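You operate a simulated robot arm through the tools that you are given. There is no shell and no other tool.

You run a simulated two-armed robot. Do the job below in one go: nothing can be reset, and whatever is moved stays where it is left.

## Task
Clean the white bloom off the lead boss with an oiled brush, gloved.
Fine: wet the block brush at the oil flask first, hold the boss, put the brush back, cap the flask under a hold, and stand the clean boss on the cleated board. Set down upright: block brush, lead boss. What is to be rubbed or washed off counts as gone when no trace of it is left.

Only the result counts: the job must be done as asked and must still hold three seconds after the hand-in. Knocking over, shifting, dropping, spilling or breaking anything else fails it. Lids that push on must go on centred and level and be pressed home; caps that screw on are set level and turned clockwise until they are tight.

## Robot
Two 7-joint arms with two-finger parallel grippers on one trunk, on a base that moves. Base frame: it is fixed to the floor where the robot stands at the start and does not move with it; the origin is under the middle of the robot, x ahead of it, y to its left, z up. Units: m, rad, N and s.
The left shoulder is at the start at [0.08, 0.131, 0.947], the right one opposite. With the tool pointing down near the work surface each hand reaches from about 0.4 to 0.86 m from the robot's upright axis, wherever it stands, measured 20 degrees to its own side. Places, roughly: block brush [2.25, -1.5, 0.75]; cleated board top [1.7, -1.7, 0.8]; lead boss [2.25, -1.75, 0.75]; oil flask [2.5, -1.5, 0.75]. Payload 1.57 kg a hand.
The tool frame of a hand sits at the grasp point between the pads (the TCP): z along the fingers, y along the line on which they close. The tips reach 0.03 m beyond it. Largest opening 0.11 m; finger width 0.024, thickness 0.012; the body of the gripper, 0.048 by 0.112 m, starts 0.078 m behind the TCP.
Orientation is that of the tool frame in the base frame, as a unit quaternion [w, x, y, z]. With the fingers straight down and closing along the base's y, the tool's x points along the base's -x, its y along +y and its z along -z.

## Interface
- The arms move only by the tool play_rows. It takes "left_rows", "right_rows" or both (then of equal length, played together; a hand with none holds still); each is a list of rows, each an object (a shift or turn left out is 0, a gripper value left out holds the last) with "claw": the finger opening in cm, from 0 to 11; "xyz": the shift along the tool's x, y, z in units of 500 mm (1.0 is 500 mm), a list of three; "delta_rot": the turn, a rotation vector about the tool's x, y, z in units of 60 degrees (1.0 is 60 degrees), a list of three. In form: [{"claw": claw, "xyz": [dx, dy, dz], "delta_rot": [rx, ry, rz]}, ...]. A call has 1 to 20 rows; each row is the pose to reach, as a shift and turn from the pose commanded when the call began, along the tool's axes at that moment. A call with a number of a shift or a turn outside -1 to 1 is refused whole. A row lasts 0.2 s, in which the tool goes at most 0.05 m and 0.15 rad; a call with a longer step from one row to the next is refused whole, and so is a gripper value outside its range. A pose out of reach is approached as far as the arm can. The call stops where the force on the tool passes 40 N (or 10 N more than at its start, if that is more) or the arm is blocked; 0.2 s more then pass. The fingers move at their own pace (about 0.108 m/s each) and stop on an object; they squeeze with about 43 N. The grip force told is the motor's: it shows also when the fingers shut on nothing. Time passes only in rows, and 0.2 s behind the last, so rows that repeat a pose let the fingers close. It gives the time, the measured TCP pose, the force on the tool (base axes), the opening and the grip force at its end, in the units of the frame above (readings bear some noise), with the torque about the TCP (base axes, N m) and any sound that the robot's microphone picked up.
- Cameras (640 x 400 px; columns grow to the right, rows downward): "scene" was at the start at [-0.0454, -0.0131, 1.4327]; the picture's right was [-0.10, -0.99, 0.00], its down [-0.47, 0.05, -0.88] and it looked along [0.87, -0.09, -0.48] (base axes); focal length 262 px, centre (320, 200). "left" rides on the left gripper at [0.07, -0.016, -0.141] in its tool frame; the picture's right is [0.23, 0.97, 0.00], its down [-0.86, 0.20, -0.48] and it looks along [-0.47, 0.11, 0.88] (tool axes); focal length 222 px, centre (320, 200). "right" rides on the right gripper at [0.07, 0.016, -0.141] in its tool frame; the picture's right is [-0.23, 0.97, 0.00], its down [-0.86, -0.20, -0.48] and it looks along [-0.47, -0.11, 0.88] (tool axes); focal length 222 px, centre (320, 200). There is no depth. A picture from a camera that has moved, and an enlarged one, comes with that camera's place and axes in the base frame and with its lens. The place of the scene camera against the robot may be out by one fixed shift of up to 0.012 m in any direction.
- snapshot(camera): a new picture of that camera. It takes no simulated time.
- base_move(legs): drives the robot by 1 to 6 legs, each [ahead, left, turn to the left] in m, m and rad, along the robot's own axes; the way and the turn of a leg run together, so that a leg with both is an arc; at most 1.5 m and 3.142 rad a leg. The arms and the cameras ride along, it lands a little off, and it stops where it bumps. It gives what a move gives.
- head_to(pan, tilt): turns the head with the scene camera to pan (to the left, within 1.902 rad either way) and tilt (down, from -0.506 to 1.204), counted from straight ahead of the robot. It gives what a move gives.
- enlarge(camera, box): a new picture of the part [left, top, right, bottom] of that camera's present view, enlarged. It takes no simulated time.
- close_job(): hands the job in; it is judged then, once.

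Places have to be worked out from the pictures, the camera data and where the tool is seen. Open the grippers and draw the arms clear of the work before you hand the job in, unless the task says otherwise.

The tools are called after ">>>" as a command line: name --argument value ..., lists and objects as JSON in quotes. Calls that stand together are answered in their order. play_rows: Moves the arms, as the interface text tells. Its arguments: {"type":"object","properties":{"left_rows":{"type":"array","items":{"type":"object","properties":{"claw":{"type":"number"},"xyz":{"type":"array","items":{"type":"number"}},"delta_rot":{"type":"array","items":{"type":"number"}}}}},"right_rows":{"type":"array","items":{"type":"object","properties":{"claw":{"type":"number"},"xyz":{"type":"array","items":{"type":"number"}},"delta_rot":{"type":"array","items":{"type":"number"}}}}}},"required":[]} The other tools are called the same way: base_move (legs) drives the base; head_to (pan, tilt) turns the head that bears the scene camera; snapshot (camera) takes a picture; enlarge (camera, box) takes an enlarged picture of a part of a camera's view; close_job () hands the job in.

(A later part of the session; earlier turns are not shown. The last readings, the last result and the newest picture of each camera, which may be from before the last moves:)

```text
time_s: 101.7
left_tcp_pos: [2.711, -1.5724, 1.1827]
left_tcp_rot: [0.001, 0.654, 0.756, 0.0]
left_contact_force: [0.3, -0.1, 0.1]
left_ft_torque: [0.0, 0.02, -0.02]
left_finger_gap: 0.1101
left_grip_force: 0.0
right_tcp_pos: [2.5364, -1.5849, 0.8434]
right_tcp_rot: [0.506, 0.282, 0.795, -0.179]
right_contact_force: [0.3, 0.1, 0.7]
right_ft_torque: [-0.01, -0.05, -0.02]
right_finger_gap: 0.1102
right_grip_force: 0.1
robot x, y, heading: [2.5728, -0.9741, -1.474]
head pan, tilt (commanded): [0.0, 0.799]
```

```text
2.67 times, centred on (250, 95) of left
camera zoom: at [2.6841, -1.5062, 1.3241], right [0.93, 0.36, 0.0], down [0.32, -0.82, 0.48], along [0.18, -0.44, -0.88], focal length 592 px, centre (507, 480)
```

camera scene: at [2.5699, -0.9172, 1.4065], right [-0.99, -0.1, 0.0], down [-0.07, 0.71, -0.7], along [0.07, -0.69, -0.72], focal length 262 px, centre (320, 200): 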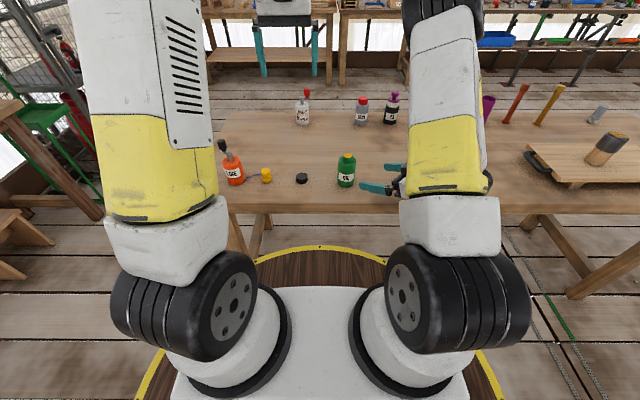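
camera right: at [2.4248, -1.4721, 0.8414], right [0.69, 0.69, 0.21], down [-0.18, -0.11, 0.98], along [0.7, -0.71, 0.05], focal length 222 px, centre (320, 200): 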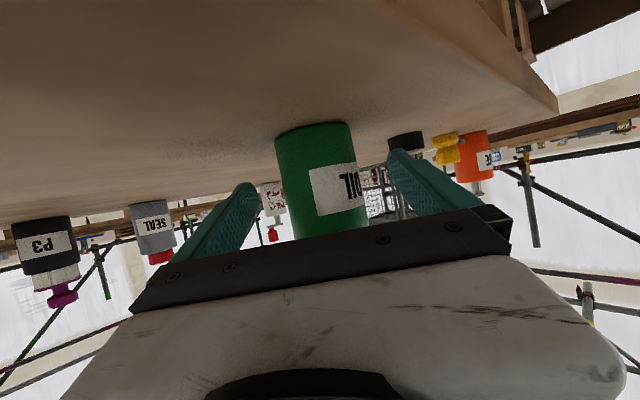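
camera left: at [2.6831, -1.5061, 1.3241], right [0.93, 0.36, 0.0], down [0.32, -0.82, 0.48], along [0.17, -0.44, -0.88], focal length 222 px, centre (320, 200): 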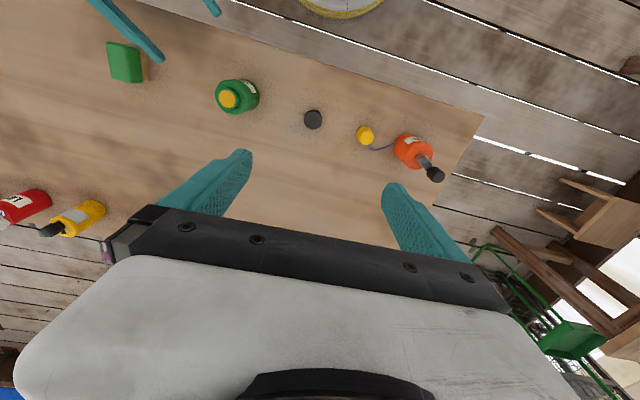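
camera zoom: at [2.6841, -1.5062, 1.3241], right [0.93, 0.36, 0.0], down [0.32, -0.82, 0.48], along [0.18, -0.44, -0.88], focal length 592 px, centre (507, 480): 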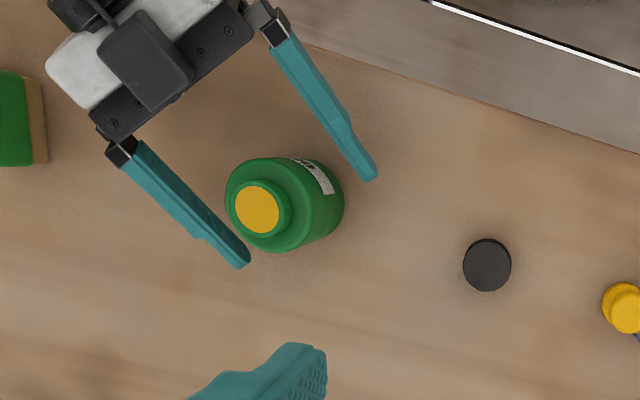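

The flask is centred between the pads, and the wrist box is well clear of the neck. I close the right gripper on the flask body.

>>> play_rows --right_rows '[{"claw": 7}, {"claw": 6.2}, {"claw": 5}, {"claw": 0}, {"claw": 0}]'

>>> snapshot --camera "right"

>>> enlarge --camera "left" --box '[130, 20, 370, 170]'

>>> enlarge --camera "scene" --box '[270, 130, 430, 230]'

```text
time_s: 102.9
left_tcp_pos: [2.7097, -1.5733, 1.1819]
left_tcp_rot: [0.001, 0.654, 0.756, 0.002]
left_contact_force: [0.0, 0.2, -0.6]
left_ft_torque: [0.03, -0.01, 0.02]
left_finger_gap: 0.11
left_grip_force: 0.0
right_tcp_pos: [2.5371, -1.5832, 0.8442]
right_tcp_rot: [0.506, 0.282, 0.795, -0.179]
right_contact_force: [0.8, -0.9, -1.1]
right_ft_torque: [0.01, 0.0, 0.02]
right_finger_gap: 0.0566
right_grip_force: 43.1
robot x, y, heading: [2.5736, -0.9746, -1.464]
head pan, tilt (commanded): [0.0, 0.799]
```

```text
taken
camera right: at [2.4246, -1.4721, 0.8414], right [0.69, 0.69, 0.21], down [-0.18, -0.11, 0.98], along [0.7, -0.71, 0.05], focal length 222 px, centre (320, 200)
```

right: 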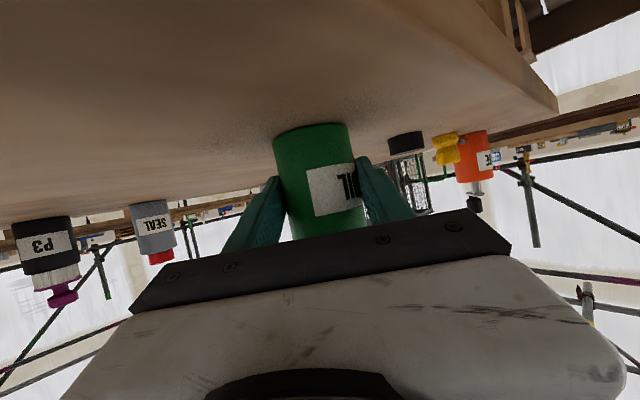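

```text
2.67 times, centred on (250, 95) of left
camera zoom: at [2.6841, -1.5062, 1.3241], right [0.93, 0.36, 0.0], down [0.32, -0.82, 0.48], along [0.18, -0.44, -0.88], focal length 592 px, centre (507, 480)
```

zoom: 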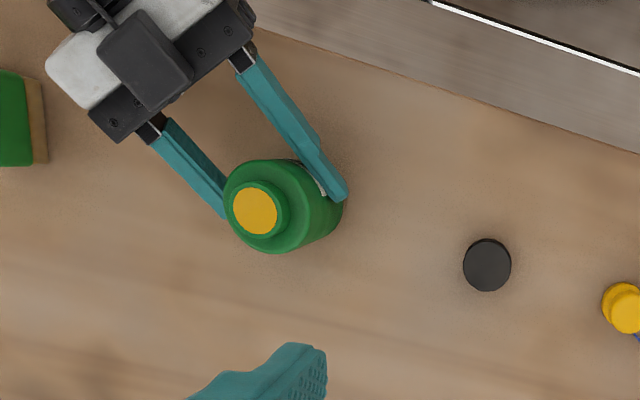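

```text
4.00 times, centred on (350, 180) of scene
camera zoom: at [2.5701, -0.9174, 1.4065], right [-0.99, -0.1, 0.0], down [-0.07, 0.71, -0.7], along [0.07, -0.69, -0.72], focal length 1047 px, centre (200, 280)
```

zoom: 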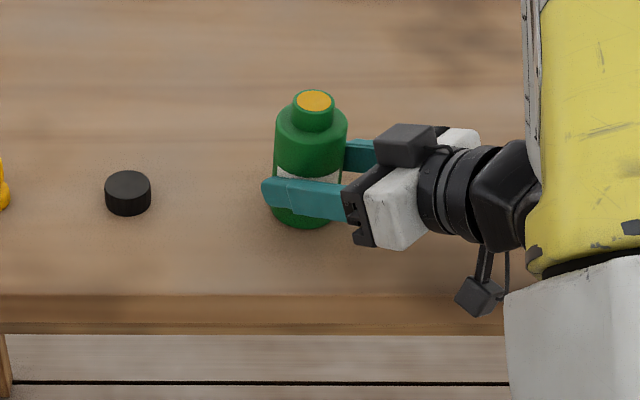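

The flask is held (gap 57 mm, 43 N) with its mouth near (2.545,-1.594). I now turn the left hand 90° counter-clockwise over the cap, so that I have a half turn of clockwise travel, while lowering to z≈1.0.

>>> play_rows --left_rows '[{"claw": 11, "xyz": [-0.0035, -0.0044, 0.06], "delta_rot": [0, 0, -0.125]}, {"xyz": [-0.007, -0.0088, 0.12], "delta_rot": [0, 0, -0.25]}, {"xyz": [-0.0104, -0.0132, 0.18], "delta_rot": [0, 0, -0.375]}, {"xyz": [-0.014, -0.0176, 0.24], "delta_rot": [0, 0, -0.5]}, {"xyz": [-0.0175, -0.022, 0.3], "delta_rot": [0, 0, -0.625]}, {"xyz": [-0.0208, -0.0264, 0.36], "delta_rot": [0, 0, -0.75]}]'

>>> play_rows --left_rows '[{"delta_rot": [0, 0, -0.125]}, {"delta_rot": [0, 0, -0.25]}, {"delta_rot": [0, 0, -0.375]}, {"delta_rot": [0, 0, -0.5]}, {"delta_rot": [0, 0, -0.625]}, {"delta_rot": [0, 0, -0.75]}, {"delta_rot": [0, 0, -0.75]}]'

>>> snapshot --camera "left"

>>> snapshot --camera "scene"

```text
time_s: 104.3
left_tcp_pos: [2.7002, -1.5831, 1.0058]
left_tcp_rot: [0.0, 0.314, 0.949, 0.001]
left_contact_force: [0.1, -0.7, -0.2]
left_ft_torque: [-0.02, -0.01, -0.02]
left_finger_gap: 0.1101
left_grip_force: 0.1
right_tcp_pos: [2.5378, -1.5843, 0.8442]
right_tcp_rot: [0.505, 0.283, 0.795, -0.181]
right_contact_force: [-0.2, 0.4, -0.8]
right_ft_torque: [-0.05, 0.0, 0.02]
right_finger_gap: 0.0565
right_grip_force: 43.1
robot x, y, heading: [2.5714, -0.9718, -1.468]
head pan, tilt (commanded): [0.0, 0.799]
```

```text
time_s: 105.9
left_tcp_pos: [2.6978, -1.5858, 1.0024]
left_tcp_rot: [0.001, -0.074, 0.997, 0.001]
left_contact_force: [0.0, 0.3, -0.5]
left_ft_torque: [0.02, 0.01, -0.02]
left_finger_gap: 0.1101
left_grip_force: 0.0
right_tcp_pos: [2.5361, -1.584, 0.8427]
right_tcp_rot: [0.506, 0.282, 0.795, -0.18]
right_contact_force: [-0.3, 0.7, 0.6]
right_ft_torque: [0.01, 0.0, 0.0]
right_finger_gap: 0.0566
right_grip_force: 42.9
robot x, y, heading: [2.5735, -0.97, -1.466]
head pan, tilt (commanded): [0.0, 0.799]
```

```text
taken
camera left: at [2.6318, -1.6115, 1.1441], right [-0.37, 0.93, 0.0], down [0.82, 0.32, 0.48], along [0.45, 0.18, -0.88], focal length 222 px, centre (320, 200)
```

left: 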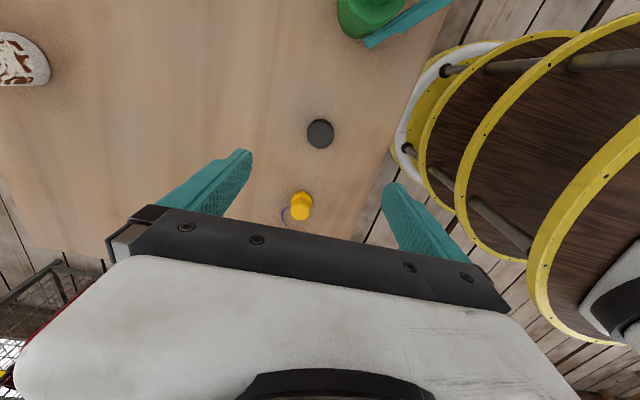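

```text
taken
camera scene: at [2.5701, -0.9174, 1.4065], right [-0.99, -0.1, 0.0], down [-0.07, 0.71, -0.7], along [0.07, -0.69, -0.72], focal length 262 px, centre (320, 200)
```

scene: 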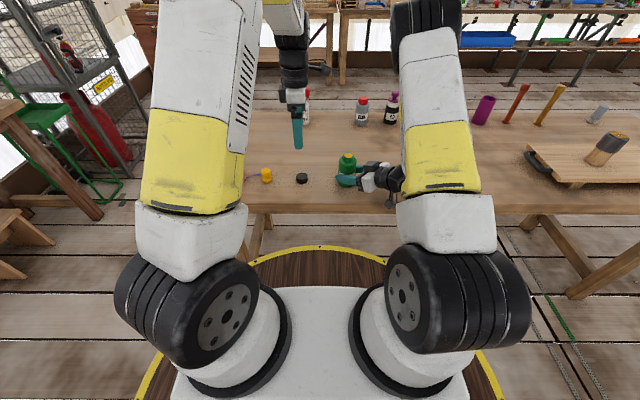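

The left tool is turned and hangs over the cap. I check the alignment with an enlarged view.

>>> enlarge --camera "left" --box '[256, 90, 384, 170]'

```text
5.00 times, centred on (320, 130) of left
camera zoom: at [2.6318, -1.6115, 1.1441], right [-0.37, 0.93, 0.0], down [0.82, 0.32, 0.48], along [0.45, 0.18, -0.88], focal length 1111 px, centre (320, 550)
```

zoom: 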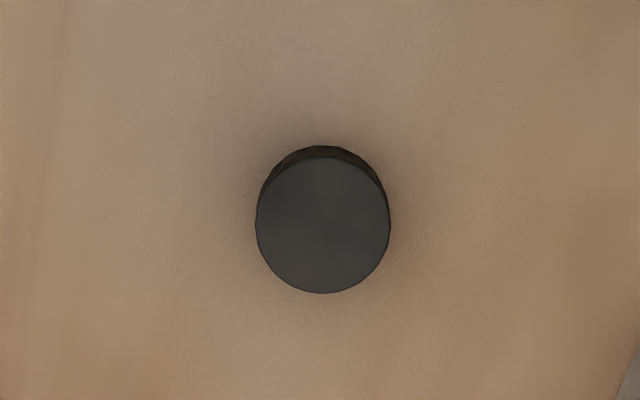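

The cap centre is within 1.5 mm of the tool axis. I lower to z≈0.832, with the finger tips a few millimetres above the table, and look before closing.

>>> play_rows --left_rows '[{"claw": 7, "xyz": [0, 0.002, 0.08]}, {"xyz": [0, 0.002, 0.16]}, {"xyz": [0, 0.002, 0.24]}, {"xyz": [0, 0.002, 0.3]}, {"xyz": [0, 0.002, 0.33]}, {"xyz": [0, 0.002, 0.342]}, {"xyz": [0, 0.002, 0.342]}]'

>>> snapshot --camera "left"

>>> enlarge --camera "scene" --box '[250, 120, 410, 220]'

```text
time_s: 107.5
left_tcp_pos: [2.6971, -1.582, 0.8306]
left_tcp_rot: [0.001, -0.073, 0.997, 0.0]
left_contact_force: [0.1, 0.5, -0.9]
left_ft_torque: [-0.01, 0.01, 0.01]
left_finger_gap: 0.0699
left_grip_force: 0.0
right_tcp_pos: [2.5366, -1.5851, 0.8451]
right_tcp_rot: [0.505, 0.283, 0.795, -0.181]
right_contact_force: [-0.7, -0.7, -0.3]
right_ft_torque: [-0.05, 0.01, -0.03]
right_finger_gap: 0.0567
right_grip_force: 43.0
robot x, y, heading: [2.5715, -0.9776, -1.47]
head pan, tilt (commanded): [0.0, 0.799]
```

```text
taken
camera left: at [2.6315, -1.6077, 0.9723], right [-0.36, 0.93, 0.0], down [0.82, 0.32, 0.48], along [0.45, 0.18, -0.88], focal length 222 px, centre (320, 200)
```

left: 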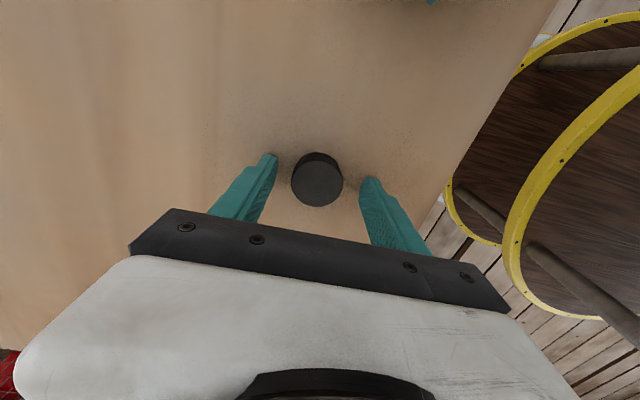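

```text
4.00 times, centred on (330, 170) of scene
camera zoom: at [2.5701, -0.9174, 1.4065], right [-0.99, -0.1, 0.0], down [-0.07, 0.71, -0.7], along [0.07, -0.69, -0.72], focal length 1047 px, centre (280, 320)
```

zoom: 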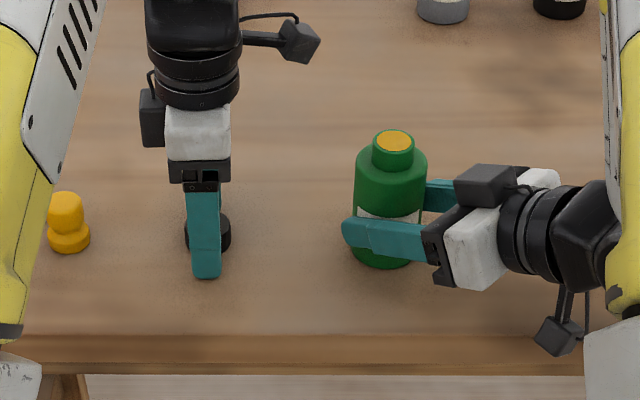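

The cap is between the fingers, about 2 mm off the middle. I correct that and close on it.

>>> play_rows --left_rows '[{"claw": 7, "xyz": [0, -0.004, 0]}, {"claw": 5, "xyz": [0, -0.004, 0]}, {"claw": 0, "xyz": [0, -0.004, 0]}, {"claw": 0, "xyz": [0, -0.004, 0]}, {"claw": 0, "xyz": [0, -0.004, 0]}]'

>>> snapshot --camera "left"

```text
time_s: 108.7
left_tcp_pos: [2.698, -1.5839, 0.83]
left_tcp_rot: [0.001, -0.072, 0.997, 0.001]
left_contact_force: [-0.1, 0.9, 0.2]
left_ft_torque: [0.01, 0.0, 0.0]
left_finger_gap: 0.0371
left_grip_force: 43.1
right_tcp_pos: [2.5369, -1.5851, 0.844]
right_tcp_rot: [0.505, 0.283, 0.795, -0.18]
right_contact_force: [-0.1, -0.5, 0.1]
right_ft_torque: [-0.04, 0.01, 0.01]
right_finger_gap: 0.0566
right_grip_force: 43.2
robot x, y, heading: [2.5736, -0.9699, -1.465]
head pan, tilt (commanded): [0.0, 0.799]
```

```text
taken
camera left: at [2.6324, -1.6102, 0.9716], right [-0.36, 0.93, 0.0], down [0.82, 0.32, 0.48], along [0.45, 0.18, -0.88], focal length 222 px, centre (320, 200)
```

left: 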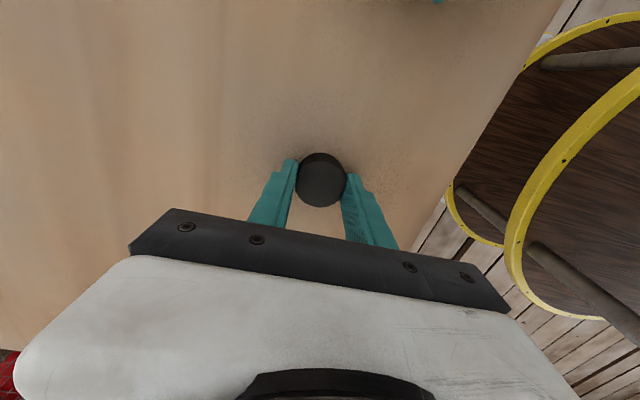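

The cap is gripped (gap 37 mm). I lift it 0.16 m and carry it over the flask mouth.

>>> play_rows --left_rows '[{"xyz": [0, 0, -0.05]}, {"xyz": [0, 0, -0.14]}, {"xyz": [0, 0, -0.23]}, {"xyz": [0, 0, -0.32]}, {"xyz": [0.077, 0.0063, -0.32]}, {"xyz": [0.154, 0.0126, -0.32]}, {"xyz": [0.231, 0.0189, -0.32]}, {"xyz": [0.3084, 0.0252, -0.32]}, {"xyz": [0.3084, 0.0252, -0.32]}]'

>>> snapshot --camera "left"

>>> enlarge --camera "scene" --box '[290, 110, 410, 185]'

>>> snapshot --camera "right"

```text
time_s: 110.7
left_tcp_pos: [2.5404, -1.5946, 0.9933]
left_tcp_rot: [0.001, -0.072, 0.997, 0.002]
left_contact_force: [0.4, 0.3, 0.1]
left_ft_torque: [-0.02, 0.0, 0.03]
left_finger_gap: 0.0371
left_grip_force: 42.9
right_tcp_pos: [2.5371, -1.584, 0.8436]
right_tcp_rot: [0.505, 0.282, 0.796, -0.179]
right_contact_force: [0.0, -1.0, -0.4]
right_ft_torque: [-0.03, 0.0, 0.02]
right_finger_gap: 0.0567
right_grip_force: 42.7
robot x, y, heading: [2.5752, -0.9741, -1.468]
head pan, tilt (commanded): [0.0, 0.799]
```

```text
taken
camera left: at [2.4748, -1.6203, 1.1338], right [-0.37, 0.93, 0.0], down [0.82, 0.32, 0.48], along [0.45, 0.18, -0.88], focal length 222 px, centre (320, 200)
```

left: 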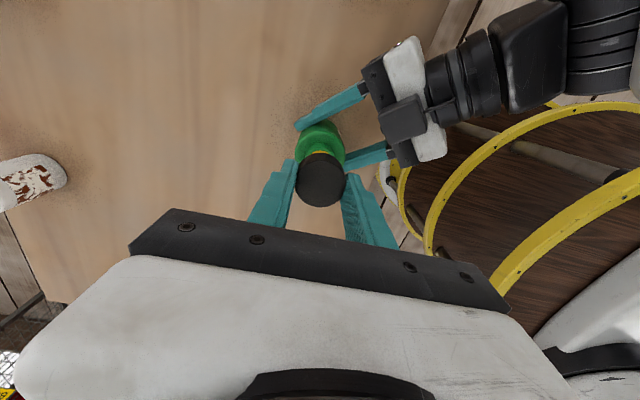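

```text
5.33 times, centred on (350, 148) of scene
camera zoom: at [2.5701, -0.9174, 1.4065], right [-0.99, -0.1, 0.0], down [-0.07, 0.71, -0.7], along [0.07, -0.69, -0.72], focal length 1396 px, centre (160, 480)
```

zoom: 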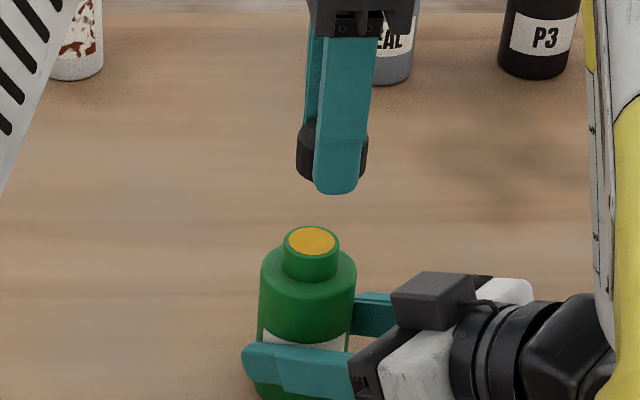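

```text
taken
camera right: at [2.4247, -1.4721, 0.8414], right [0.69, 0.69, 0.21], down [-0.18, -0.11, 0.98], along [0.7, -0.71, 0.05], focal length 222 px, centre (320, 200)
```

right: 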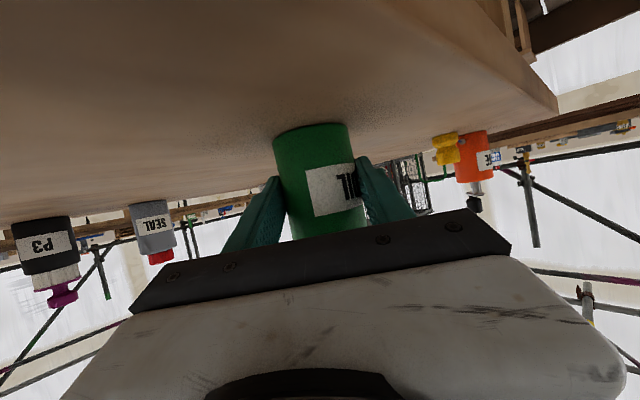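

The cap hangs about 50 mm above the mouth and seems a few millimetres toward -x. I enlarge both views to measure the offset.

>>> enlarge --camera "scene" --box '[325, 125, 373, 155]'

>>> enlarge --camera "left" --box '[256, 110, 384, 220]'

```text
13.33 times, centred on (349, 140) of scene
camera zoom: at [2.5701, -0.9174, 1.4065], right [-0.99, -0.1, 0.0], down [-0.07, 0.71, -0.7], along [0.07, -0.69, -0.72], focal length 3489 px, centre (-67, 1000)
```

zoom: 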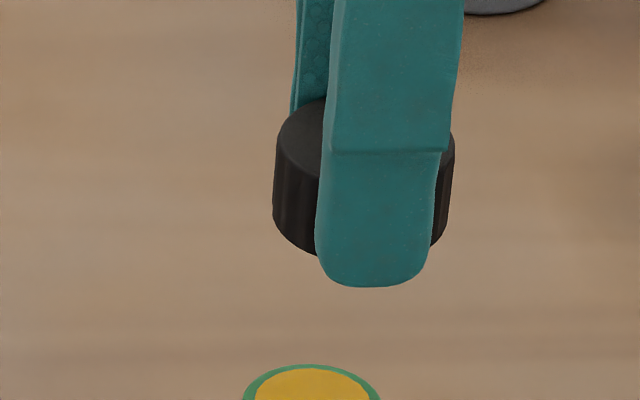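

```text
3.64 times, centred on (320, 165) of left
camera zoom: at [2.4748, -1.6203, 1.1338], right [-0.37, 0.93, 0.0], down [0.82, 0.32, 0.48], along [0.45, 0.18, -0.88], focal length 808 px, centre (320, 327)
```

zoom: 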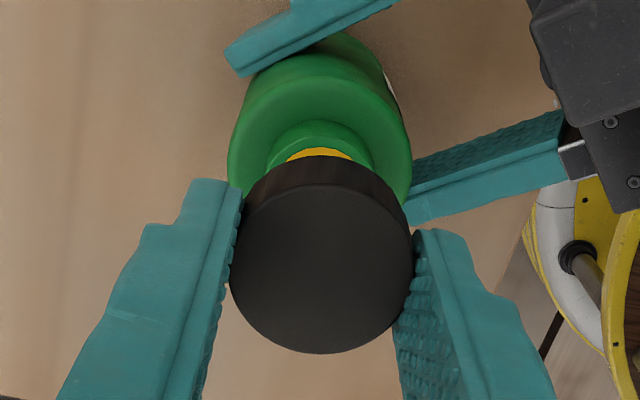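

The cap needs to go about 6 mm toward +x and 2 mm toward +y to sit over the mouth. I make that shift, lower 30 mm and check again.

>>> play_rows --left_rows '[{"xyz": [-0.0126, 0.003, 0]}, {"xyz": [-0.0126, 0.003, 0.03]}, {"xyz": [-0.0126, 0.003, 0.06]}, {"xyz": [-0.0126, 0.003, 0.06]}]'

>>> enlarge --camera "scene" --box '[325, 130, 373, 160]'

>>> enlarge --camera "left" --box '[256, 110, 384, 220]'

```text
time_s: 111.7
left_tcp_pos: [2.5496, -1.5935, 0.9619]
left_tcp_rot: [0.001, -0.072, 0.997, 0.0]
left_contact_force: [-0.4, -0.1, 0.0]
left_ft_torque: [0.03, 0.0, -0.01]
left_finger_gap: 0.0368
left_grip_force: 42.8
right_tcp_pos: [2.5359, -1.5845, 0.8448]
right_tcp_rot: [0.505, 0.284, 0.795, -0.18]
right_contact_force: [-0.4, -0.4, 0.1]
right_ft_torque: [-0.03, 0.01, 0.01]
right_finger_gap: 0.0566
right_grip_force: 42.8
robot x, y, heading: [2.5727, -0.9724, -1.467]
head pan, tilt (commanded): [0.0, 0.799]
```

```text
13.33 times, centred on (349, 145) of scene
camera zoom: at [2.5701, -0.9174, 1.4065], right [-0.99, -0.1, 0.0], down [-0.07, 0.71, -0.7], along [0.07, -0.69, -0.72], focal length 3489 px, centre (-67, 933)
```

zoom: 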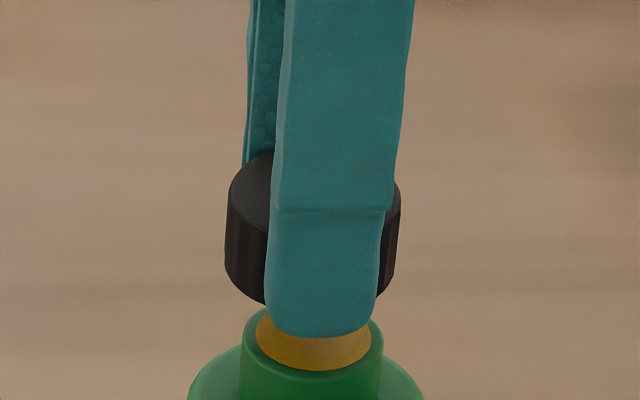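

```text
3.64 times, centred on (320, 165) of left
camera zoom: at [2.4836, -1.6195, 1.1023], right [-0.36, 0.93, 0.0], down [0.82, 0.32, 0.48], along [0.45, 0.18, -0.88], focal length 808 px, centre (320, 327)
```

zoom: 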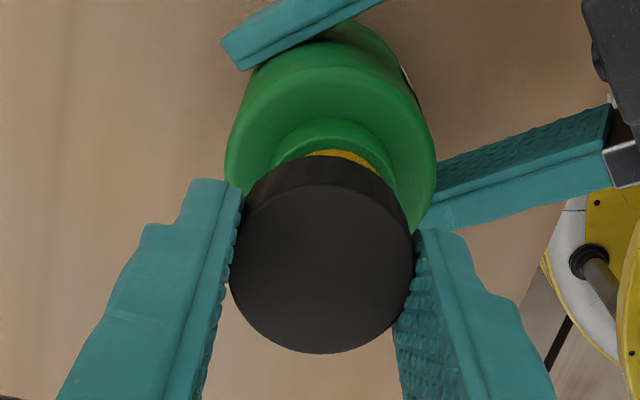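

The cap is now about 2.8 mm too far toward +x and 2.5 mm short in y. I correct by that and look again.

>>> play_rows --left_rows '[{"xyz": [0.0048, 0.0058, 0]}, {"xyz": [0.0048, 0.0058, 0]}, {"xyz": [0.0048, 0.0058, 0.006]}, {"xyz": [0.0048, 0.0058, 0.006]}]'

>>> enlarge --camera "scene" --box '[325, 130, 373, 160]'

>>> enlarge --camera "left" --box '[256, 110, 384, 220]'

```text
time_s: 112.7
left_tcp_pos: [2.5469, -1.5914, 0.9591]
left_tcp_rot: [0.0, -0.072, 0.997, 0.001]
left_contact_force: [0.0, 0.0, 0.6]
left_ft_torque: [-0.01, 0.0, 0.0]
left_finger_gap: 0.0372
left_grip_force: 43.2
right_tcp_pos: [2.5367, -1.5834, 0.8438]
right_tcp_rot: [0.505, 0.283, 0.796, -0.179]
right_contact_force: [-1.0, -0.1, 0.5]
right_ft_torque: [0.0, 0.01, -0.05]
right_finger_gap: 0.0564
right_grip_force: 42.9
robot x, y, heading: [2.5744, -0.974, -1.467]
head pan, tilt (commanded): [0.0, 0.799]
```

```text
13.33 times, centred on (349, 145) of scene
camera zoom: at [2.5701, -0.9174, 1.4065], right [-0.99, -0.1, 0.0], down [-0.07, 0.71, -0.7], along [0.07, -0.69, -0.72], focal length 3489 px, centre (-67, 933)
```

zoom: 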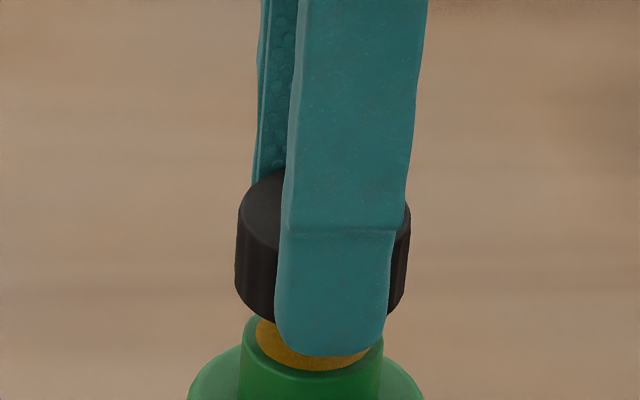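

```text
3.64 times, centred on (320, 165) of left
camera zoom: at [2.4809, -1.617, 1.0993], right [-0.36, 0.93, 0.0], down [0.82, 0.32, 0.48], along [0.45, 0.18, -0.88], focal length 808 px, centre (320, 327)
```

zoom: 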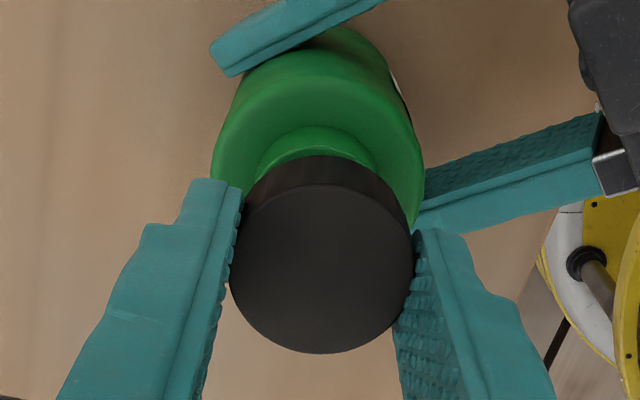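

The cap is now within about 1 mm of the neck axis in both views. I lower slowly toward the mouth.

>>> play_rows --left_rows '[{"xyz": [0, -0.001, 0.012]}, {"xyz": [0, -0.001, 0.022]}, {"xyz": [0, -0.001, 0.028]}, {"xyz": [0, -0.001, 0.03]}, {"xyz": [0, -0.001, 0.032]}, {"xyz": [0, -0.001, 0.032]}]'

>>> enlarge --camera "scene" --box '[325, 130, 373, 160]'

>>> enlarge --camera "left" --box '[256, 110, 384, 220]'

```text
time_s: 114.1
left_tcp_pos: [2.5476, -1.59, 0.9423]
left_tcp_rot: [0.001, -0.072, 0.997, 0.001]
left_contact_force: [-0.1, -1.6, -0.3]
left_ft_torque: [-0.04, -0.05, -0.02]
left_finger_gap: 0.0371
left_grip_force: 42.8
right_tcp_pos: [2.5363, -1.584, 0.8442]
right_tcp_rot: [0.506, 0.283, 0.795, -0.18]
right_contact_force: [-0.7, 1.1, 0.0]
right_ft_torque: [-0.13, 0.01, 0.0]
right_finger_gap: 0.0568
right_grip_force: 43.3
robot x, y, heading: [2.5738, -0.9738, -1.473]
head pan, tilt (commanded): [0.0, 0.799]
```

```text
13.33 times, centred on (349, 145) of scene
camera zoom: at [2.5701, -0.9174, 1.4065], right [-0.99, -0.1, 0.0], down [-0.07, 0.71, -0.7], along [0.07, -0.69, -0.72], focal length 3489 px, centre (-67, 933)
```

zoom: 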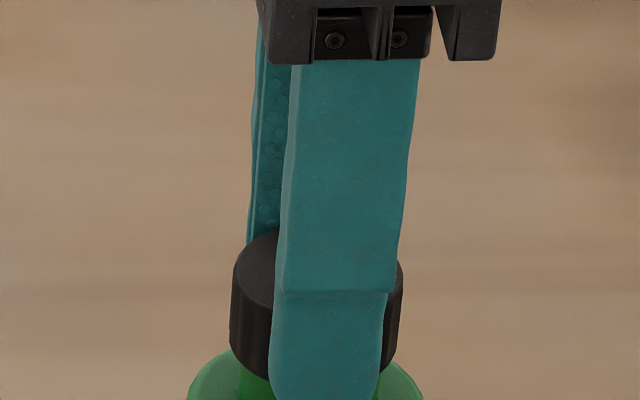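

```text
3.64 times, centred on (320, 165) of left
camera zoom: at [2.4812, -1.6169, 1.083], right [-0.36, 0.93, 0.0], down [0.82, 0.32, 0.48], along [0.45, 0.18, -0.88], focal length 808 px, centre (320, 327)
```

zoom: 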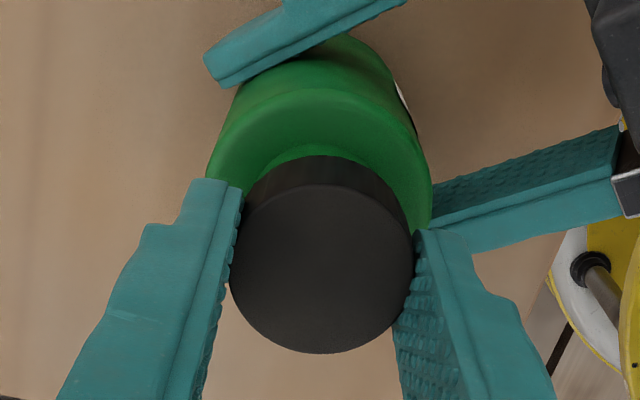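

The cap's rim is at the mouth and aligned. I continue in millimetre steps and watch the forces.

>>> play_rows --left_rows '[{"xyz": [0, 0, 0.002]}, {"xyz": [0, 0, 0.004]}, {"xyz": [0, 0, 0.006]}, {"xyz": [0, 0, 0.006]}]'

```text
time_s: 115.1
left_tcp_pos: [2.5478, -1.5903, 0.9392]
left_tcp_rot: [0.0, -0.073, 0.997, 0.002]
left_contact_force: [1.1, -3.1, 1.0]
left_ft_torque: [-0.09, 0.02, 0.0]
left_finger_gap: 0.0372
left_grip_force: 43.4
right_tcp_pos: [2.537, -1.5832, 0.8449]
right_tcp_rot: [0.505, 0.282, 0.795, -0.179]
right_contact_force: [-0.2, 1.8, 0.6]
right_ft_torque: [-0.19, 0.06, -0.04]
right_finger_gap: 0.0565
right_grip_force: 42.6
robot x, y, heading: [2.5734, -0.9738, -1.469]
head pan, tilt (commanded): [0.0, 0.799]
```

A sideways force of -3 N in y shows that the cap sits slightly too far toward +y. I ease it 1.5 mm toward -y and go down 3 mm more.

>>> play_rows --left_rows '[{"xyz": [0, -0.003, 0]}, {"xyz": [0, -0.003, 0.002]}, {"xyz": [0, -0.003, 0.004]}, {"xyz": [0, -0.003, 0.006]}, {"xyz": [0, -0.003, 0.006]}]'

>>> enlarge --camera "scene" --box '[325, 135, 373, 165]'

```text
time_s: 116.3
left_tcp_pos: [2.548, -1.5927, 0.9364]
left_tcp_rot: [0.002, -0.072, 0.997, 0.001]
left_contact_force: [-1.0, 1.1, 0.4]
left_ft_torque: [0.05, 0.06, -0.04]
left_finger_gap: 0.0371
left_grip_force: 42.9
right_tcp_pos: [2.5369, -1.584, 0.845]
right_tcp_rot: [0.505, 0.283, 0.795, -0.18]
right_contact_force: [1.5, -1.9, -0.1]
right_ft_torque: [0.07, 0.05, 0.05]
right_finger_gap: 0.0567
right_grip_force: 42.9
robot x, y, heading: [2.5725, -0.9745, -1.471]
head pan, tilt (commanded): [0.0, 0.799]
```

```text
13.33 times, centred on (349, 150) of scene
camera zoom: at [2.5701, -0.9174, 1.4065], right [-0.99, -0.1, 0.0], down [-0.07, 0.71, -0.7], along [0.07, -0.69, -0.72], focal length 3489 px, centre (-67, 867)
```

zoom: 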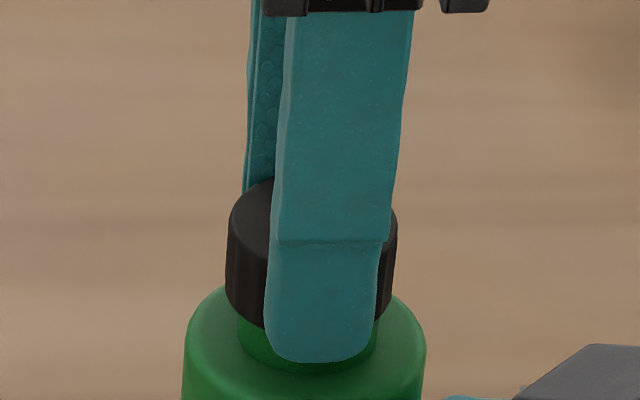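

The cap has slid a few millimetres over the neck with hardly any side force. I lower further until it meets resistance.

>>> play_rows --left_rows '[{"xyz": [0, 0.0006, 0.003]}, {"xyz": [0, 0.0006, 0.006]}, {"xyz": [0, 0.0006, 0.009]}, {"xyz": [0, 0.0006, 0.012]}, {"xyz": [0, 0.0006, 0.012]}]'

>>> enlarge --camera "scene" --box '[325, 135, 373, 165]'

```text
time_s: 117.5
left_tcp_pos: [2.5477, -1.5919, 0.9303]
left_tcp_rot: [0.001, -0.073, 0.997, 0.001]
left_contact_force: [-0.4, -0.4, 0.1]
left_ft_torque: [0.03, 0.02, 0.01]
left_finger_gap: 0.0366
left_grip_force: 43.0
right_tcp_pos: [2.537, -1.5841, 0.8444]
right_tcp_rot: [0.505, 0.282, 0.795, -0.179]
right_contact_force: [0.3, -0.2, 0.8]
right_ft_torque: [-0.02, -0.02, 0.02]
right_finger_gap: 0.0566
right_grip_force: 43.8
robot x, y, heading: [2.5729, -0.9749, -1.467]
head pan, tilt (commanded): [0.0, 0.799]
```

```text
13.33 times, centred on (349, 150) of scene
camera zoom: at [2.5701, -0.9174, 1.4065], right [-0.99, -0.1, 0.0], down [-0.07, 0.71, -0.7], along [0.07, -0.69, -0.72], focal length 3489 px, centre (-67, 867)
```

zoom: 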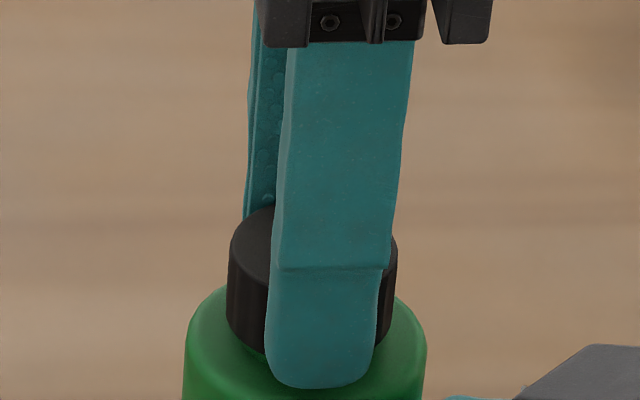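

Still no resistance; the cap is about 12 mm over the neck. I keep going down in millimetre steps.

>>> play_rows --left_rows '[{"xyz": [0, 0, 0.002]}, {"xyz": [0, 0, 0.004]}, {"xyz": [0, 0, 0.006]}, {"xyz": [0, 0, 0.006]}]'

```text
time_s: 118.5
left_tcp_pos: [2.5464, -1.5922, 0.9271]
left_tcp_rot: [0.0, -0.07, 0.998, 0.0]
left_contact_force: [-1.0, 6.2, 6.2]
left_ft_torque: [0.08, 0.02, -0.03]
left_finger_gap: 0.0371
left_grip_force: 42.9
right_tcp_pos: [2.5362, -1.5856, 0.8439]
right_tcp_rot: [0.506, 0.283, 0.795, -0.18]
right_contact_force: [0.6, -4.7, -0.2]
right_ft_torque: [0.34, 0.11, -0.03]
right_finger_gap: 0.0566
right_grip_force: 43.4
robot x, y, heading: [2.5725, -0.9726, -1.47]
head pan, tilt (commanded): [0.0, 0.799]
```

The cap has met resistance (6 N down), with a small side push that I'll ease. I start turning clockwise by 30° about the cap's centre and read the torque.

>>> play_rows --left_rows '[{"xyz": [0, 0.0014, 0]}, {"xyz": [0, 0.0011, 0.0005], "delta_rot": [0, 0, 0.125]}, {"xyz": [0.0001, 0.0007, 0.001], "delta_rot": [0, 0, 0.25]}, {"xyz": [0.0003, 0.0002, 0.001], "delta_rot": [0, 0, 0.375]}, {"xyz": [0.0005, -0.0002, 0.001], "delta_rot": [0, 0, 0.5]}, {"xyz": [0.0005, -0.0002, 0.001], "delta_rot": [0, 0, 0.5]}]'

>>> enlarge --camera "scene" --box '[325, 135, 373, 165]'

>>> snapshot --camera "left"

```text
time_s: 119.9
left_tcp_pos: [2.5467, -1.593, 0.9272]
left_tcp_rot: [0.0, 0.189, 0.982, 0.002]
left_contact_force: [0.1, 6.1, 12.3]
left_ft_torque: [0.08, 0.02, 0.01]
left_finger_gap: 0.0372
left_grip_force: 42.7
right_tcp_pos: [2.5371, -1.5843, 0.8443]
right_tcp_rot: [0.506, 0.283, 0.795, -0.18]
right_contact_force: [-0.2, -5.5, -4.2]
right_ft_torque: [0.2, -0.04, -0.07]
right_finger_gap: 0.0565
right_grip_force: 42.7
robot x, y, heading: [2.5722, -0.9704, -1.471]
head pan, tilt (commanded): [0.0, 0.799]
```

```text
13.33 times, centred on (349, 150) of scene
camera zoom: at [2.5701, -0.9172, 1.4065], right [-0.99, -0.1, 0.0], down [-0.07, 0.71, -0.7], along [0.07, -0.69, -0.72], focal length 3489 px, centre (-67, 867)
```

zoom: 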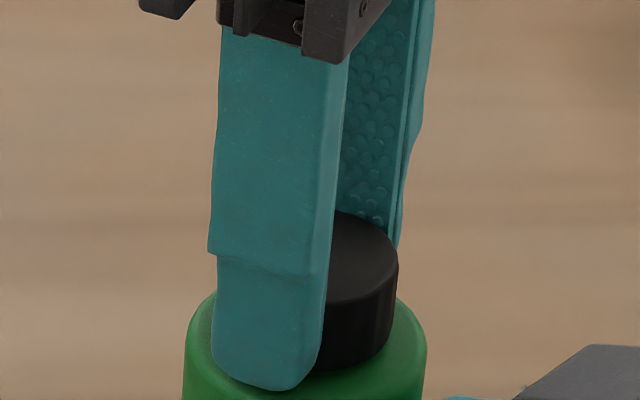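

```text
taken
camera left: at [2.4768, -1.5816, 1.0683], right [0.15, 0.99, 0.0], down [0.87, -0.13, 0.48], along [0.47, -0.07, -0.88], focal length 222 px, centre (320, 200)
```

left: 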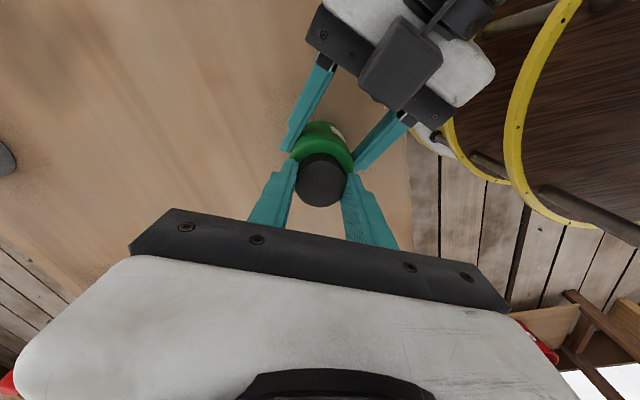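

The cap turned 30° with 12 N down and almost no torque, so it isn't tight yet. I turn on another 60° clockwise, following down slightly.

>>> play_rows --left_rows '[{"xyz": [0.0008, 0.0014, 0], "delta_rot": [0, 0, 0.125]}, {"xyz": [0.0009, 0.0009, 0.0005], "delta_rot": [0, 0, 0.25]}, {"xyz": [0.001, 0.0005, 0.0005], "delta_rot": [0, 0, 0.375]}, {"xyz": [0.0012, 0, 0.001], "delta_rot": [0, 0, 0.5]}, {"xyz": [0.0015, -0.0003, 0.001], "delta_rot": [0, 0, 0.625]}, {"xyz": [0.0018, -0.0007, 0.0015], "delta_rot": [0, 0, 0.75]}, {"xyz": [0.0021, -0.001, 0.0015], "delta_rot": [0, 0, 0.875]}, {"xyz": [0.0025, -0.0013, 0.002], "delta_rot": [0, 0, 1.0]}, {"xyz": [0.0025, -0.0013, 0.002], "delta_rot": [0, 0, 1.0]}]'

>>> enlarge --camera "scene" --box '[325, 135, 373, 165]'

```text
time_s: 121.9
left_tcp_pos: [2.5465, -1.5929, 0.927]
left_tcp_rot: [-0.001, 0.655, 0.756, 0.001]
left_contact_force: [-2.0, -6.0, 9.7]
left_ft_torque: [-0.22, 0.09, 0.0]
left_finger_gap: 0.0367
left_grip_force: 42.9
right_tcp_pos: [2.5378, -1.584, 0.8435]
right_tcp_rot: [0.505, 0.282, 0.796, -0.179]
right_contact_force: [2.7, 10.3, -0.3]
right_ft_torque: [-0.1, -0.04, 0.06]
right_finger_gap: 0.0566
right_grip_force: 43.3
robot x, y, heading: [2.5734, -0.9735, -1.465]
head pan, tilt (commanded): [0.0, 0.799]
```

```text
13.33 times, centred on (349, 150) of scene
camera zoom: at [2.5701, -0.917, 1.4065], right [-0.99, -0.1, 0.0], down [-0.07, 0.71, -0.7], along [0.07, -0.69, -0.72], focal length 3489 px, centre (-67, 867)
```

zoom: 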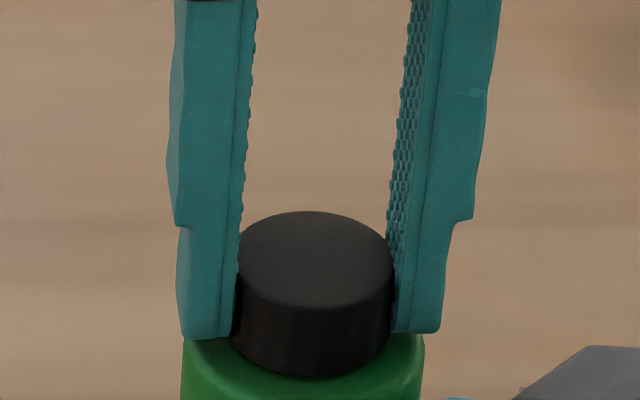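

The force fell back while I followed down about 1 mm, so the thread seems to be drawing the cap down. I go on clockwise another 60°, easing the side force.

>>> play_rows --left_rows '[{"xyz": [-0.0016, -0.0014, 0], "delta_rot": [0, 0, 0.125]}, {"xyz": [-0.0015, -0.0019, 0.0005], "delta_rot": [0, 0, 0.25]}, {"xyz": [-0.0013, -0.0025, 0.001], "delta_rot": [0, 0, 0.375]}, {"xyz": [-0.001, -0.003, 0.001], "delta_rot": [0, 0, 0.5]}, {"xyz": [-0.0007, -0.0035, 0.0015], "delta_rot": [0, 0, 0.625]}, {"xyz": [-0.0003, -0.0039, 0.002], "delta_rot": [0, 0, 0.75]}, {"xyz": [0.0001, -0.0043, 0.002], "delta_rot": [0, 0, 0.875]}, {"xyz": [0.0006, -0.0046, 0.0025], "delta_rot": [0, 0, 1.0]}, {"xyz": [0.0006, -0.0046, 0.0025], "delta_rot": [0, 0, 1.0]}]'

>>> enlarge --camera "scene" --box '[325, 135, 373, 165]'

```text
time_s: 123.9
left_tcp_pos: [2.5434, -1.5922, 0.9254]
left_tcp_rot: [0.0, 0.945, 0.327, 0.001]
left_contact_force: [11.9, -7.6, 16.7]
left_ft_torque: [-0.26, -0.43, -0.06]
left_finger_gap: 0.0368
left_grip_force: 42.9
right_tcp_pos: [2.5368, -1.5838, 0.8439]
right_tcp_rot: [0.506, 0.283, 0.794, -0.181]
right_contact_force: [-7.0, 7.0, -1.3]
right_ft_torque: [-0.22, -0.43, 0.0]
right_finger_gap: 0.0568
right_grip_force: 42.9
robot x, y, heading: [2.5734, -0.973, -1.471]
head pan, tilt (commanded): [0.0, 0.799]
```

```text
13.33 times, centred on (349, 150) of scene
camera zoom: at [2.5703, -0.9171, 1.4065], right [-0.99, -0.1, 0.0], down [-0.07, 0.71, -0.7], along [0.07, -0.69, -0.72], focal length 3489 px, centre (-67, 867)
```

zoom: 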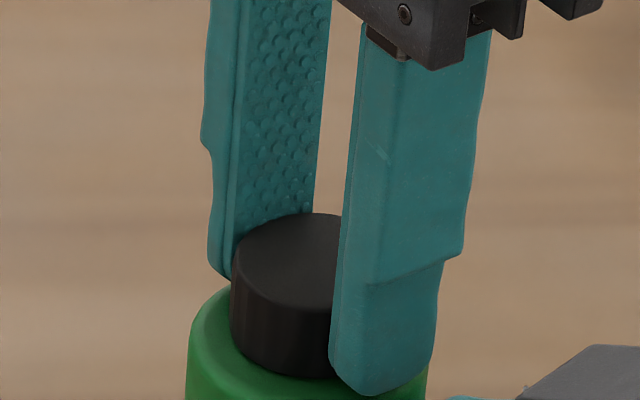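

The side forces show that I over-corrected for the cap's offset; the real offset is about 1 mm. I re-centre by force and turn another 60° clockwise.

>>> play_rows --left_rows '[{"xyz": [0.0009, 0.0027, 0]}, {"xyz": [0.0009, 0.0025, 0], "delta_rot": [0, 0, 0.125]}, {"xyz": [0.001, 0.0022, 0.0005], "delta_rot": [0, 0, 0.25]}, {"xyz": [0.0011, 0.0019, 0.0005], "delta_rot": [0, 0, 0.375]}, {"xyz": [0.0012, 0.0016, 0.001], "delta_rot": [0, 0, 0.5]}, {"xyz": [0.0014, 0.0014, 0.001], "delta_rot": [0, 0, 0.625]}, {"xyz": [0.0015, 0.0012, 0.0015], "delta_rot": [0, 0, 0.75]}, {"xyz": [0.0018, 0.001, 0.0015], "delta_rot": [0, 0, 0.875]}, {"xyz": [0.002, 0.0008, 0.002], "delta_rot": [0, 0, 1.0]}, {"xyz": [0.002, 0.0008, 0.002], "delta_rot": [0, 0, 1.0]}]'

>>> enlarge --camera "scene" --box '[325, 135, 373, 165]'

>>> snapshot --camera "scene"

```text
time_s: 126.1
left_tcp_pos: [2.5444, -1.5918, 0.9249]
left_tcp_rot: [-0.002, 0.982, -0.189, 0.0]
left_contact_force: [8.8, 11.4, 29.4]
left_ft_torque: [0.36, -0.34, 0.02]
left_finger_gap: 0.0372
left_grip_force: 43.0
right_tcp_pos: [2.5373, -1.5837, 0.845]
right_tcp_rot: [0.505, 0.284, 0.795, -0.182]
right_contact_force: [-9.2, -10.1, -10.3]
right_ft_torque: [0.75, -0.07, -0.21]
right_finger_gap: 0.0567
right_grip_force: 43.3
robot x, y, heading: [2.5766, -0.9733, -1.469]
head pan, tilt (commanded): [0.0, 0.799]
```

```text
13.33 times, centred on (349, 150) of scene
camera zoom: at [2.5702, -0.9168, 1.4064], right [-0.99, -0.1, 0.0], down [-0.07, 0.71, -0.7], along [0.07, -0.69, -0.72], focal length 3489 px, centre (-67, 867)
```

zoom: 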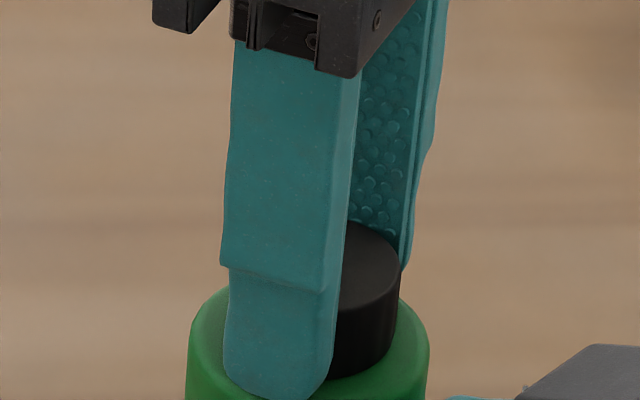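

```text
taken
camera scene: at [2.5702, -0.9168, 1.4064], right [-0.99, -0.1, 0.0], down [-0.07, 0.71, -0.7], along [0.07, -0.69, -0.72], focal length 262 px, centre (320, 200)
```

scene: 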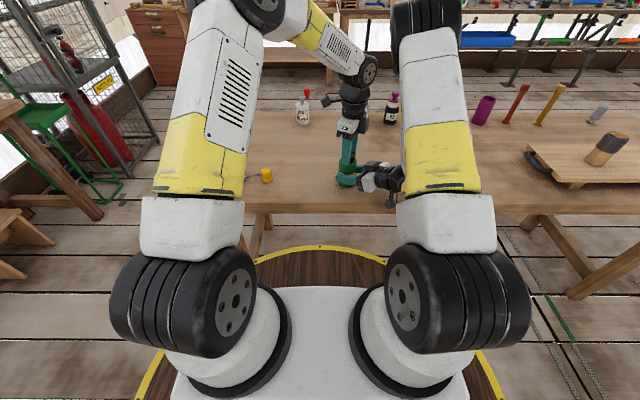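

About 210° have been turned and the cap is some 2 mm lower, but the down force is now 29 N, so I ease off 2 mm. Then I open the fingers to 6 cm to regrip, with the flask still held by the right hand.

>>> play_rows --left_rows '[{"xyz": [0, 0, -0.003]}, {"xyz": [0, 0, -0.003]}, {"claw": 6, "xyz": [0, 0, -0.003]}, {"claw": 6, "xyz": [0, 0, -0.003]}, {"claw": 6, "xyz": [0, 0, -0.003]}]'

>>> enlarge --camera "scene" --box '[325, 135, 373, 165]'

>>> enlarge --camera "left" --box '[256, 110, 384, 220]'

```text
time_s: 127.3
left_tcp_pos: [2.5453, -1.5931, 0.9252]
left_tcp_rot: [-0.002, 0.982, -0.188, 0.0]
left_contact_force: [0.6, 0.7, -0.1]
left_ft_torque: [0.0, 0.0, 0.01]
left_finger_gap: 0.0599
left_grip_force: 0.2
right_tcp_pos: [2.5363, -1.5846, 0.8456]
right_tcp_rot: [0.506, 0.283, 0.795, -0.18]
right_contact_force: [-0.1, -0.2, 0.4]
right_ft_torque: [0.03, 0.01, -0.03]
right_finger_gap: 0.0564
right_grip_force: 42.6
robot x, y, heading: [2.5702, -0.9705, -1.469]
head pan, tilt (commanded): [0.0, 0.799]
```

```text
13.33 times, centred on (349, 150) of scene
camera zoom: at [2.5701, -0.9175, 1.4065], right [-0.99, -0.1, 0.0], down [-0.07, 0.71, -0.7], along [0.07, -0.69, -0.72], focal length 3489 px, centre (-67, 867)
```

zoom: 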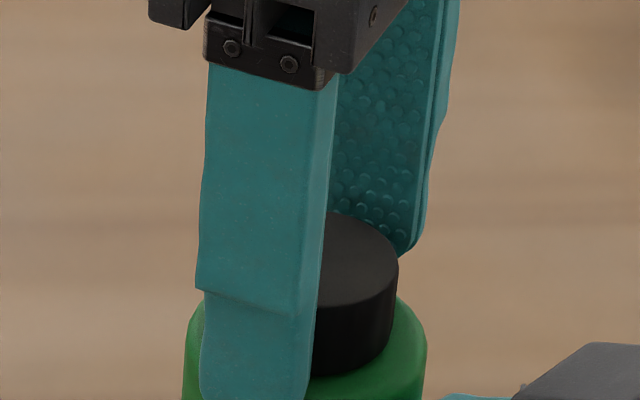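

```text
3.64 times, centred on (320, 165) of left
camera zoom: at [2.6164, -1.6033, 1.066], right [-0.15, -0.99, 0.0], down [-0.87, 0.13, 0.48], along [-0.47, 0.07, -0.88], focal length 808 px, centre (320, 327)
```

zoom: 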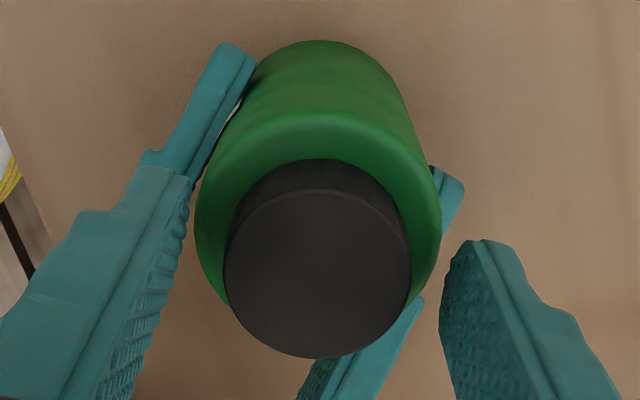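

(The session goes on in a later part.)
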